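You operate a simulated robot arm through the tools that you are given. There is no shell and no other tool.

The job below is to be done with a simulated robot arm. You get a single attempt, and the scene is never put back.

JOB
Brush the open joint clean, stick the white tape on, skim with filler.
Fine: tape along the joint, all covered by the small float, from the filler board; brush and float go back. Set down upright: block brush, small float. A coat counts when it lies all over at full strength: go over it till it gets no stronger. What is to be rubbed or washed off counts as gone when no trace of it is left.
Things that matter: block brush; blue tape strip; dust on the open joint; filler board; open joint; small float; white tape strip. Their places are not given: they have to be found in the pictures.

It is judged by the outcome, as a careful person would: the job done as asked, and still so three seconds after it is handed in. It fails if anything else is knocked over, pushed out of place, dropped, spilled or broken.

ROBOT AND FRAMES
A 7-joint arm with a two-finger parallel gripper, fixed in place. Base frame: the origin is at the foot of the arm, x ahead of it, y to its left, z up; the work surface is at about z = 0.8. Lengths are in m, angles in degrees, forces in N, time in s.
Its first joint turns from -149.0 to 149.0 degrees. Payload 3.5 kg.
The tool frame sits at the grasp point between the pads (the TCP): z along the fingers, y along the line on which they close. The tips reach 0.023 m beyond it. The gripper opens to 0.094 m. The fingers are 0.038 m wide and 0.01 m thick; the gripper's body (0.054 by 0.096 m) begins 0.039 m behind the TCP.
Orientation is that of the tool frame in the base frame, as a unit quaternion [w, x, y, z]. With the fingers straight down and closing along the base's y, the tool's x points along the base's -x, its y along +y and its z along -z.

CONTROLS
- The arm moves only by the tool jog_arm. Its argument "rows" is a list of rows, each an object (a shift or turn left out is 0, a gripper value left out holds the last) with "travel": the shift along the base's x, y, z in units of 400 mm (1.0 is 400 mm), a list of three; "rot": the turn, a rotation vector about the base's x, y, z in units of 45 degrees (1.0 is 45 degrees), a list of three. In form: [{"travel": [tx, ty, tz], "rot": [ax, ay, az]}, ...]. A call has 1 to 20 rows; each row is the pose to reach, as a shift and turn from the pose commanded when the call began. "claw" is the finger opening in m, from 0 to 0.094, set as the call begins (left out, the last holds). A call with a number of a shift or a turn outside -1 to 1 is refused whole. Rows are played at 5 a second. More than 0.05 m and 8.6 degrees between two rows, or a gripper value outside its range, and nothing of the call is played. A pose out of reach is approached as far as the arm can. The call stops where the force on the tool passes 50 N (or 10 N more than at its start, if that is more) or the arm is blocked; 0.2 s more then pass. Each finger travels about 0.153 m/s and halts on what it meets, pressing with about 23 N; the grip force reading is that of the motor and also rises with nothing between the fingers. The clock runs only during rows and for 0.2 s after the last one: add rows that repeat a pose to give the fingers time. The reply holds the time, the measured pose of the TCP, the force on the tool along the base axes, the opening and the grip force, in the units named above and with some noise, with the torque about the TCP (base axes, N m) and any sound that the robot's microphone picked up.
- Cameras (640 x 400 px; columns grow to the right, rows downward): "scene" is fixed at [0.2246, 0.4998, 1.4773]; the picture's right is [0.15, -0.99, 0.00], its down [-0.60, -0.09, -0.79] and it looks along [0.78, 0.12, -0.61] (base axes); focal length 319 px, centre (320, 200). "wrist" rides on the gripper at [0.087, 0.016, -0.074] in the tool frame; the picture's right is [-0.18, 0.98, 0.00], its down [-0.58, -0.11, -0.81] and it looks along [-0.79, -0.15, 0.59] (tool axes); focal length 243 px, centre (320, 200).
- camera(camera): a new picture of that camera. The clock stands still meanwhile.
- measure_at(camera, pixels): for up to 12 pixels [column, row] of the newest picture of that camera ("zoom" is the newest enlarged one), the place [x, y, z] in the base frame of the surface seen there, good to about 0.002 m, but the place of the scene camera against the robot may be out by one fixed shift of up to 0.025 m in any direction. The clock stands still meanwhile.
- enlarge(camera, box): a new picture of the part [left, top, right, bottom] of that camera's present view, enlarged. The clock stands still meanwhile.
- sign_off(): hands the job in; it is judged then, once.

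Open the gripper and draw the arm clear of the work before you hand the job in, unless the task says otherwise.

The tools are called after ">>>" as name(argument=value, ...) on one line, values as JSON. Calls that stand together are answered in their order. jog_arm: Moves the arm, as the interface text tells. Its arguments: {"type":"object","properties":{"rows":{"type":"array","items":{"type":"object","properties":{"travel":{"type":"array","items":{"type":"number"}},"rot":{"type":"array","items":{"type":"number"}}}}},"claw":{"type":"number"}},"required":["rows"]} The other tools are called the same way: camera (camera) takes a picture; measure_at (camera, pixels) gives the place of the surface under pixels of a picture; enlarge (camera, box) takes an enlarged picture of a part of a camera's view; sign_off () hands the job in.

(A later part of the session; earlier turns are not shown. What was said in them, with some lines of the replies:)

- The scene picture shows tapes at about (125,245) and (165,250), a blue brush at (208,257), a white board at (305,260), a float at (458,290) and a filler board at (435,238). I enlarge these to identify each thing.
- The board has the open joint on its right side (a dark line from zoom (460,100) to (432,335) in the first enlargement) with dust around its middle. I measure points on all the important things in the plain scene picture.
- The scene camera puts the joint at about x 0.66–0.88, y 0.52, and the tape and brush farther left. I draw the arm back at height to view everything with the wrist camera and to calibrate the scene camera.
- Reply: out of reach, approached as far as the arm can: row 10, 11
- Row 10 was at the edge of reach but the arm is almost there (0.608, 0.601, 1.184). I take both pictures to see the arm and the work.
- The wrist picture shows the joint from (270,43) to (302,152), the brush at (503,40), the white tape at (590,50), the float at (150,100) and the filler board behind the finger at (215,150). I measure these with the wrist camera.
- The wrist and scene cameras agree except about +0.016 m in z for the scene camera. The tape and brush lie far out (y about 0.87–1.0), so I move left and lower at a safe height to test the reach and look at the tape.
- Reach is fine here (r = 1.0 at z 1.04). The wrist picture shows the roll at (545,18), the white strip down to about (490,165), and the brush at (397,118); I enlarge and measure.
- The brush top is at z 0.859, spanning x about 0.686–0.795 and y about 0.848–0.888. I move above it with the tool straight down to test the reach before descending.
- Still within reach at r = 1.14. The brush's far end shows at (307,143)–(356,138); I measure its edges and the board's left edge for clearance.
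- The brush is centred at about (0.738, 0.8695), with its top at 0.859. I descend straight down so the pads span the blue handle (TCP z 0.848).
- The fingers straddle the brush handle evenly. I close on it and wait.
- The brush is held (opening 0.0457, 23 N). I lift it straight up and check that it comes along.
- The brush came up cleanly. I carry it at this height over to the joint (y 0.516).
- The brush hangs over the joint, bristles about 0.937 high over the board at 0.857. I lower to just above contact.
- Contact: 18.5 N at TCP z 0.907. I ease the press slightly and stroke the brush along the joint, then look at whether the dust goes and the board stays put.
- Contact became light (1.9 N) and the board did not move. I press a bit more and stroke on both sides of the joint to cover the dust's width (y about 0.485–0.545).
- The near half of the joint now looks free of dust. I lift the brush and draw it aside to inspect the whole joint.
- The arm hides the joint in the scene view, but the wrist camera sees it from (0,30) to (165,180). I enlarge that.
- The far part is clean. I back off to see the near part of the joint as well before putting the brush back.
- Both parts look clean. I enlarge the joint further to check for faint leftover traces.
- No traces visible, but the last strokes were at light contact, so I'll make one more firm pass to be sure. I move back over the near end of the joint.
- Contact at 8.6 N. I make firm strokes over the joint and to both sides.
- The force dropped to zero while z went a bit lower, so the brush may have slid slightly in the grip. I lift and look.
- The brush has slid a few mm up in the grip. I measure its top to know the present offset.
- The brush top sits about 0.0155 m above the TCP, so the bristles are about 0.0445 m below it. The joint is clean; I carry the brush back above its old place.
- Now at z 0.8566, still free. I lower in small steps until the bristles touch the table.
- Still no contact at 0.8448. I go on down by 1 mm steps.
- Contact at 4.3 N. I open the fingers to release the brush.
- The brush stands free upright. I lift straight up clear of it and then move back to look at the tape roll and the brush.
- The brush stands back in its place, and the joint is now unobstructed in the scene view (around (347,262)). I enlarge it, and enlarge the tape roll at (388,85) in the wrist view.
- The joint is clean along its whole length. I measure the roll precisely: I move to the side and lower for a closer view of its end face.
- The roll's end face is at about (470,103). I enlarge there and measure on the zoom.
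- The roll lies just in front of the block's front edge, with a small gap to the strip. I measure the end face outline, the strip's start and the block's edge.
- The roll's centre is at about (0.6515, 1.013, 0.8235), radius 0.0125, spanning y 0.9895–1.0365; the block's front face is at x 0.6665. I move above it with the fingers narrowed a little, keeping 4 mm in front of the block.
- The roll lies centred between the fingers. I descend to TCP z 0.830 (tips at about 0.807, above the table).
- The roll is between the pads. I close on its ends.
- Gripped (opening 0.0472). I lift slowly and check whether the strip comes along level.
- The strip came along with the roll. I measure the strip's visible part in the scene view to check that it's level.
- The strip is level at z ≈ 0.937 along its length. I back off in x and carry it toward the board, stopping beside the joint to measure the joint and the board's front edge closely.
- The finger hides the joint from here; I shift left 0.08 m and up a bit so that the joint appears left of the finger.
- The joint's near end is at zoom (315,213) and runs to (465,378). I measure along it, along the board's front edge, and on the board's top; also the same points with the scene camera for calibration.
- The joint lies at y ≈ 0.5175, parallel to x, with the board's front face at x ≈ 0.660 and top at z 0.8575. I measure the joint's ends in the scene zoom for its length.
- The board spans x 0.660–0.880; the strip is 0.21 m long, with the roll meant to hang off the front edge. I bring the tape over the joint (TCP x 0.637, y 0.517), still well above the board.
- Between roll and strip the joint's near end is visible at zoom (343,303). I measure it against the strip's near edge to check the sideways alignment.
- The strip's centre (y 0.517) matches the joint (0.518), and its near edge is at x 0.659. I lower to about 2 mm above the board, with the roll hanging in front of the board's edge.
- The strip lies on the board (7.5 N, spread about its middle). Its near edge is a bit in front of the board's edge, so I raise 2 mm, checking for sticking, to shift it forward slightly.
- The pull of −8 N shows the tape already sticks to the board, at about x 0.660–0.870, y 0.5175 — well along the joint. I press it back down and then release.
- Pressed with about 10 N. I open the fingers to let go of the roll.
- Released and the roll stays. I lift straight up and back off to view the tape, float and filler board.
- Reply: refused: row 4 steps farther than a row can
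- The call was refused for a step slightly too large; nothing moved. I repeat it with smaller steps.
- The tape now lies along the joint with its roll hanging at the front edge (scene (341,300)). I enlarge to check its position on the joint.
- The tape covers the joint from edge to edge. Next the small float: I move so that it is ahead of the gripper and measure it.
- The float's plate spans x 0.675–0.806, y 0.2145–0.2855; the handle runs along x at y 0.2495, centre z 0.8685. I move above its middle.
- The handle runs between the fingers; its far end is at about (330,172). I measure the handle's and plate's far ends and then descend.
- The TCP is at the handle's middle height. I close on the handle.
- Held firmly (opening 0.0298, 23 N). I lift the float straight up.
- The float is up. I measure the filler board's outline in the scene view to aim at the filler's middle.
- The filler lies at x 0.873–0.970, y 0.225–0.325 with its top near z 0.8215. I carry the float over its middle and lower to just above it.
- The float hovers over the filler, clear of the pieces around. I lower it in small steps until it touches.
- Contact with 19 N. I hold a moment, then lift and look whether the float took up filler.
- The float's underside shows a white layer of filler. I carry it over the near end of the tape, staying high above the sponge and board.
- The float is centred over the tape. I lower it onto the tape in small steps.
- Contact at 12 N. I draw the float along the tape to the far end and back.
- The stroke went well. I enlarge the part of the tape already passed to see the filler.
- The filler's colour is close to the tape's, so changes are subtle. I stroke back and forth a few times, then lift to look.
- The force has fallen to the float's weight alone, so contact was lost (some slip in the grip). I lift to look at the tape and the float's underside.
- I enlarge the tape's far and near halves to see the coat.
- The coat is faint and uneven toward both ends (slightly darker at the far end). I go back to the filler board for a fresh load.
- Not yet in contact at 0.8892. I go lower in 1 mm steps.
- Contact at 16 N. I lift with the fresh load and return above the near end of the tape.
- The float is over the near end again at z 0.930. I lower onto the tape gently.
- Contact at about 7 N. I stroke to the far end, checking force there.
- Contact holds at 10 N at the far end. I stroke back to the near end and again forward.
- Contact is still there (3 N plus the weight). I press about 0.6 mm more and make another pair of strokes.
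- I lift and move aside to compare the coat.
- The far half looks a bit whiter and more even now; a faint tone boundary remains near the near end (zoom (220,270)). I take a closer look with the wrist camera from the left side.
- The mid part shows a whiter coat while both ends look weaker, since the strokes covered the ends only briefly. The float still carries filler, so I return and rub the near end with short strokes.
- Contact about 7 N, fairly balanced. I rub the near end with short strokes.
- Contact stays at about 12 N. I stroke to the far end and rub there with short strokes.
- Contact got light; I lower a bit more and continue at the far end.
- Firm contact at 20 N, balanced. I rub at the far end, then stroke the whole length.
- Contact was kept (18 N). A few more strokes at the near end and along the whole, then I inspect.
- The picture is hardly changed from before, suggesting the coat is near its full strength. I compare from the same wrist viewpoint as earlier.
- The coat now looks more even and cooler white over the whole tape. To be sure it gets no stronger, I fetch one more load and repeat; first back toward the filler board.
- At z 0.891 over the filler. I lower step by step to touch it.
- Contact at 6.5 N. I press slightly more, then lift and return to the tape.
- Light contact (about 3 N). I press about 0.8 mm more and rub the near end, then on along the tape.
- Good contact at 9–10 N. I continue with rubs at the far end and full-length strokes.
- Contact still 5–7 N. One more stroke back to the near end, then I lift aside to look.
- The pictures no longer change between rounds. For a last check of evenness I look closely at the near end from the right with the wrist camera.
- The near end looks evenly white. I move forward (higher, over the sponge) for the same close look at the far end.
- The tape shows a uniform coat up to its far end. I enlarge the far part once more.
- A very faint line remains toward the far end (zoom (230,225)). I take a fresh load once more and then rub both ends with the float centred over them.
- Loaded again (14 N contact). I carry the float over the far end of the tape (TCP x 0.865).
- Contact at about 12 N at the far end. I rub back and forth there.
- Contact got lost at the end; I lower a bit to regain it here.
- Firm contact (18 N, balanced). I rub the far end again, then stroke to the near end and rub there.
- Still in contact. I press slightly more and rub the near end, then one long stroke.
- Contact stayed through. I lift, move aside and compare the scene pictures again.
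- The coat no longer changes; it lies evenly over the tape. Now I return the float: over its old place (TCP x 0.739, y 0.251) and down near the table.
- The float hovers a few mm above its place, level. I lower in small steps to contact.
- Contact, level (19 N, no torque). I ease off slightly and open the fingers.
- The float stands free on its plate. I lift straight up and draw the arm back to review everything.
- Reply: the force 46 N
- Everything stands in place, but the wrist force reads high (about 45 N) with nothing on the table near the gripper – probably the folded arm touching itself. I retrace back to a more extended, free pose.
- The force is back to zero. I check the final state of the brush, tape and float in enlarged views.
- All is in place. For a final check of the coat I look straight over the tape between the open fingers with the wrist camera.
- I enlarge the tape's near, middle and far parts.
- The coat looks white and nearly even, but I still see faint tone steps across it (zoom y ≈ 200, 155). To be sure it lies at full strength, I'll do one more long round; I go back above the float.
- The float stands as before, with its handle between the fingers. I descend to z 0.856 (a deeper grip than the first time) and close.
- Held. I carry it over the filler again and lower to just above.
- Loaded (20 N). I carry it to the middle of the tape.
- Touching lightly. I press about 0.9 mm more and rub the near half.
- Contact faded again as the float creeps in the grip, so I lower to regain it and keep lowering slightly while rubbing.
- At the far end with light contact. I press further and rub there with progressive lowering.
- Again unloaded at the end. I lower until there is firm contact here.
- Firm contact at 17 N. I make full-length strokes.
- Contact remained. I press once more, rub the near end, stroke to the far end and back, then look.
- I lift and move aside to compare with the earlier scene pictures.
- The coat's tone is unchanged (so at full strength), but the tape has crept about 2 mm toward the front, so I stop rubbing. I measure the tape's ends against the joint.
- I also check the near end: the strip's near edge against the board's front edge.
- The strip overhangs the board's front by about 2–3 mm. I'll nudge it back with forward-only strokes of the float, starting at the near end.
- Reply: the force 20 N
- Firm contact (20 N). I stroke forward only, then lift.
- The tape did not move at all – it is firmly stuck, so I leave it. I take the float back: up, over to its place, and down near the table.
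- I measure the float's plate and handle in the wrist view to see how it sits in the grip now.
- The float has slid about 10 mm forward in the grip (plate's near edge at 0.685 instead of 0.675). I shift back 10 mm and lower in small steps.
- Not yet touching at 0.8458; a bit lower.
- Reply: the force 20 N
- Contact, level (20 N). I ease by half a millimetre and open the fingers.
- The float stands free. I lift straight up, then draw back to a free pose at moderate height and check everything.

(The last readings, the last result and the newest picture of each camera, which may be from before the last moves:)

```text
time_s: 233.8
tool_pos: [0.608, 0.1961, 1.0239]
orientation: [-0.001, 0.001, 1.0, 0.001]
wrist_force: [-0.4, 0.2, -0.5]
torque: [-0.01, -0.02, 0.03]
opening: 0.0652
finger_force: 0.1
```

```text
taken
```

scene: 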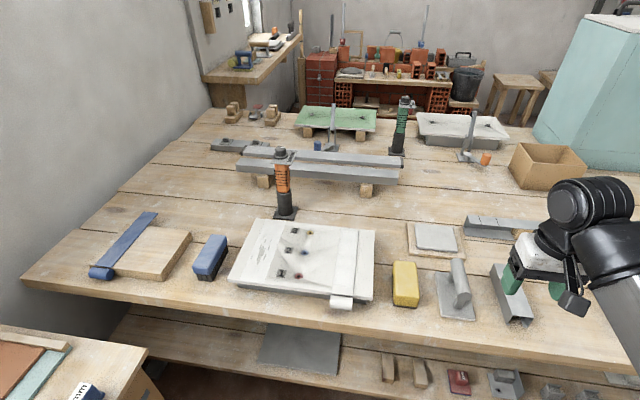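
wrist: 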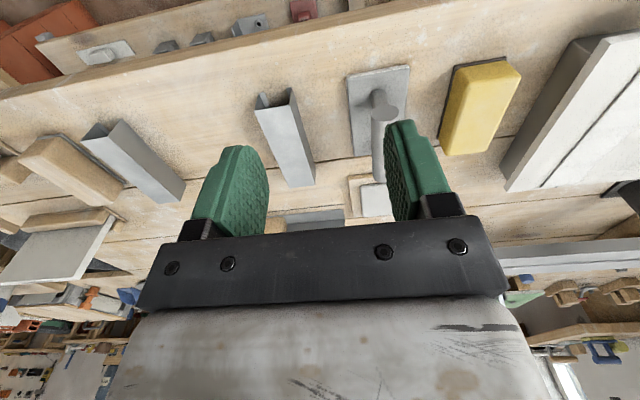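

The float and brush are upright in their places. I measure the float's plate corners once more and enlarge the tape for the final check.

>>> measure_at(camera="wrist", pixels=[[349, 81], [407, 70], [358, 148], [380, 100], [380, 150]])

>>> enlarge(camera="scene", box=[380, 210, 540, 330])

>>> enlarge(camera="scene", box=[310, 215, 390, 315])

```text
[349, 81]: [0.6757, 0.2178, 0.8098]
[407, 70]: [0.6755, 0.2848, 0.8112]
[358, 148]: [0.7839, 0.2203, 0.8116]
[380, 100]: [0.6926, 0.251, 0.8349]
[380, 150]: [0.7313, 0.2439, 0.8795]
```

```text
3.33 times, centred on (460, 270) of scene
```

zoom: 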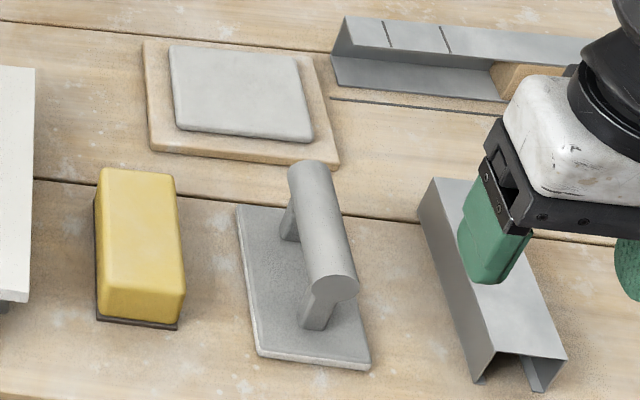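

```text
4.00 times, centred on (350, 265) of scene
```

zoom: 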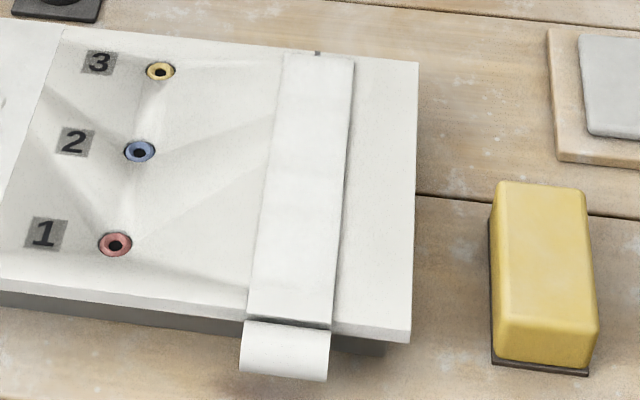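

The float is back at its original place (plate near edge at x 0.6755, y 0.218–0.285) and upright. The brush is upright too, and the tape is stuck along the joint with an even coat. I open the gripper fully and hold still before handing in.

>>> jog_arm(rows=[{"travel": [0, 0, 0.02]}, {"travel": [0, 0, 0.04]}, {"travel": [0, 0, 0.04]}], claw=0.094)

```text
time_s: 234.6
tool_pos: [0.609, 0.1955, 1.0371]
orientation: [0.0, 0.0, 1.0, 0.0]
wrist_force: [0.2, -0.3, 0.1]
torque: [-0.02, -0.02, 0.02]
opening: 0.094
finger_force: 0.1
```

The gripper is open, the arm is clear of everything, and no forces are acting on it. I hand the job in.

>>> sign_off()

```text
The job is handed in.
```

The job is done and handed in: the joint is brushed clean, the white tape is stuck along it, and the tape is skimmed with filler. The brush and float are back in their places, upright.

- **Dust:** no trace showed in close views from both cameras before I taped over the joint.
- **Tape:** the strip is about 0.21 m long and the joint about 0.22 m, so it cannot cover the whole length. It is lined up with the joint sideways. About 5–10 mm of joint is bare at the far end, and the strip overhangs the front edge by 2–3 mm. It crept about 2 mm forward during the last round of rubbing. A firm forward stroke afterwards did not move it.
- **Filler:** I loaded the float from the filler board five times, and the later rounds brought no visible change. White filler on white tape is hard to judge. Faint tone steps across the tape were there to the end and did not change, so I took them as part of the surface rather than a weak coat.
- **Nearby objects:** nothing was knocked over or shifted that I could see. While I drew the arm back, the wrist force read high for a moment with nothing near the gripper. It went back to zero when I moved away, so the arm had probably folded against itself.
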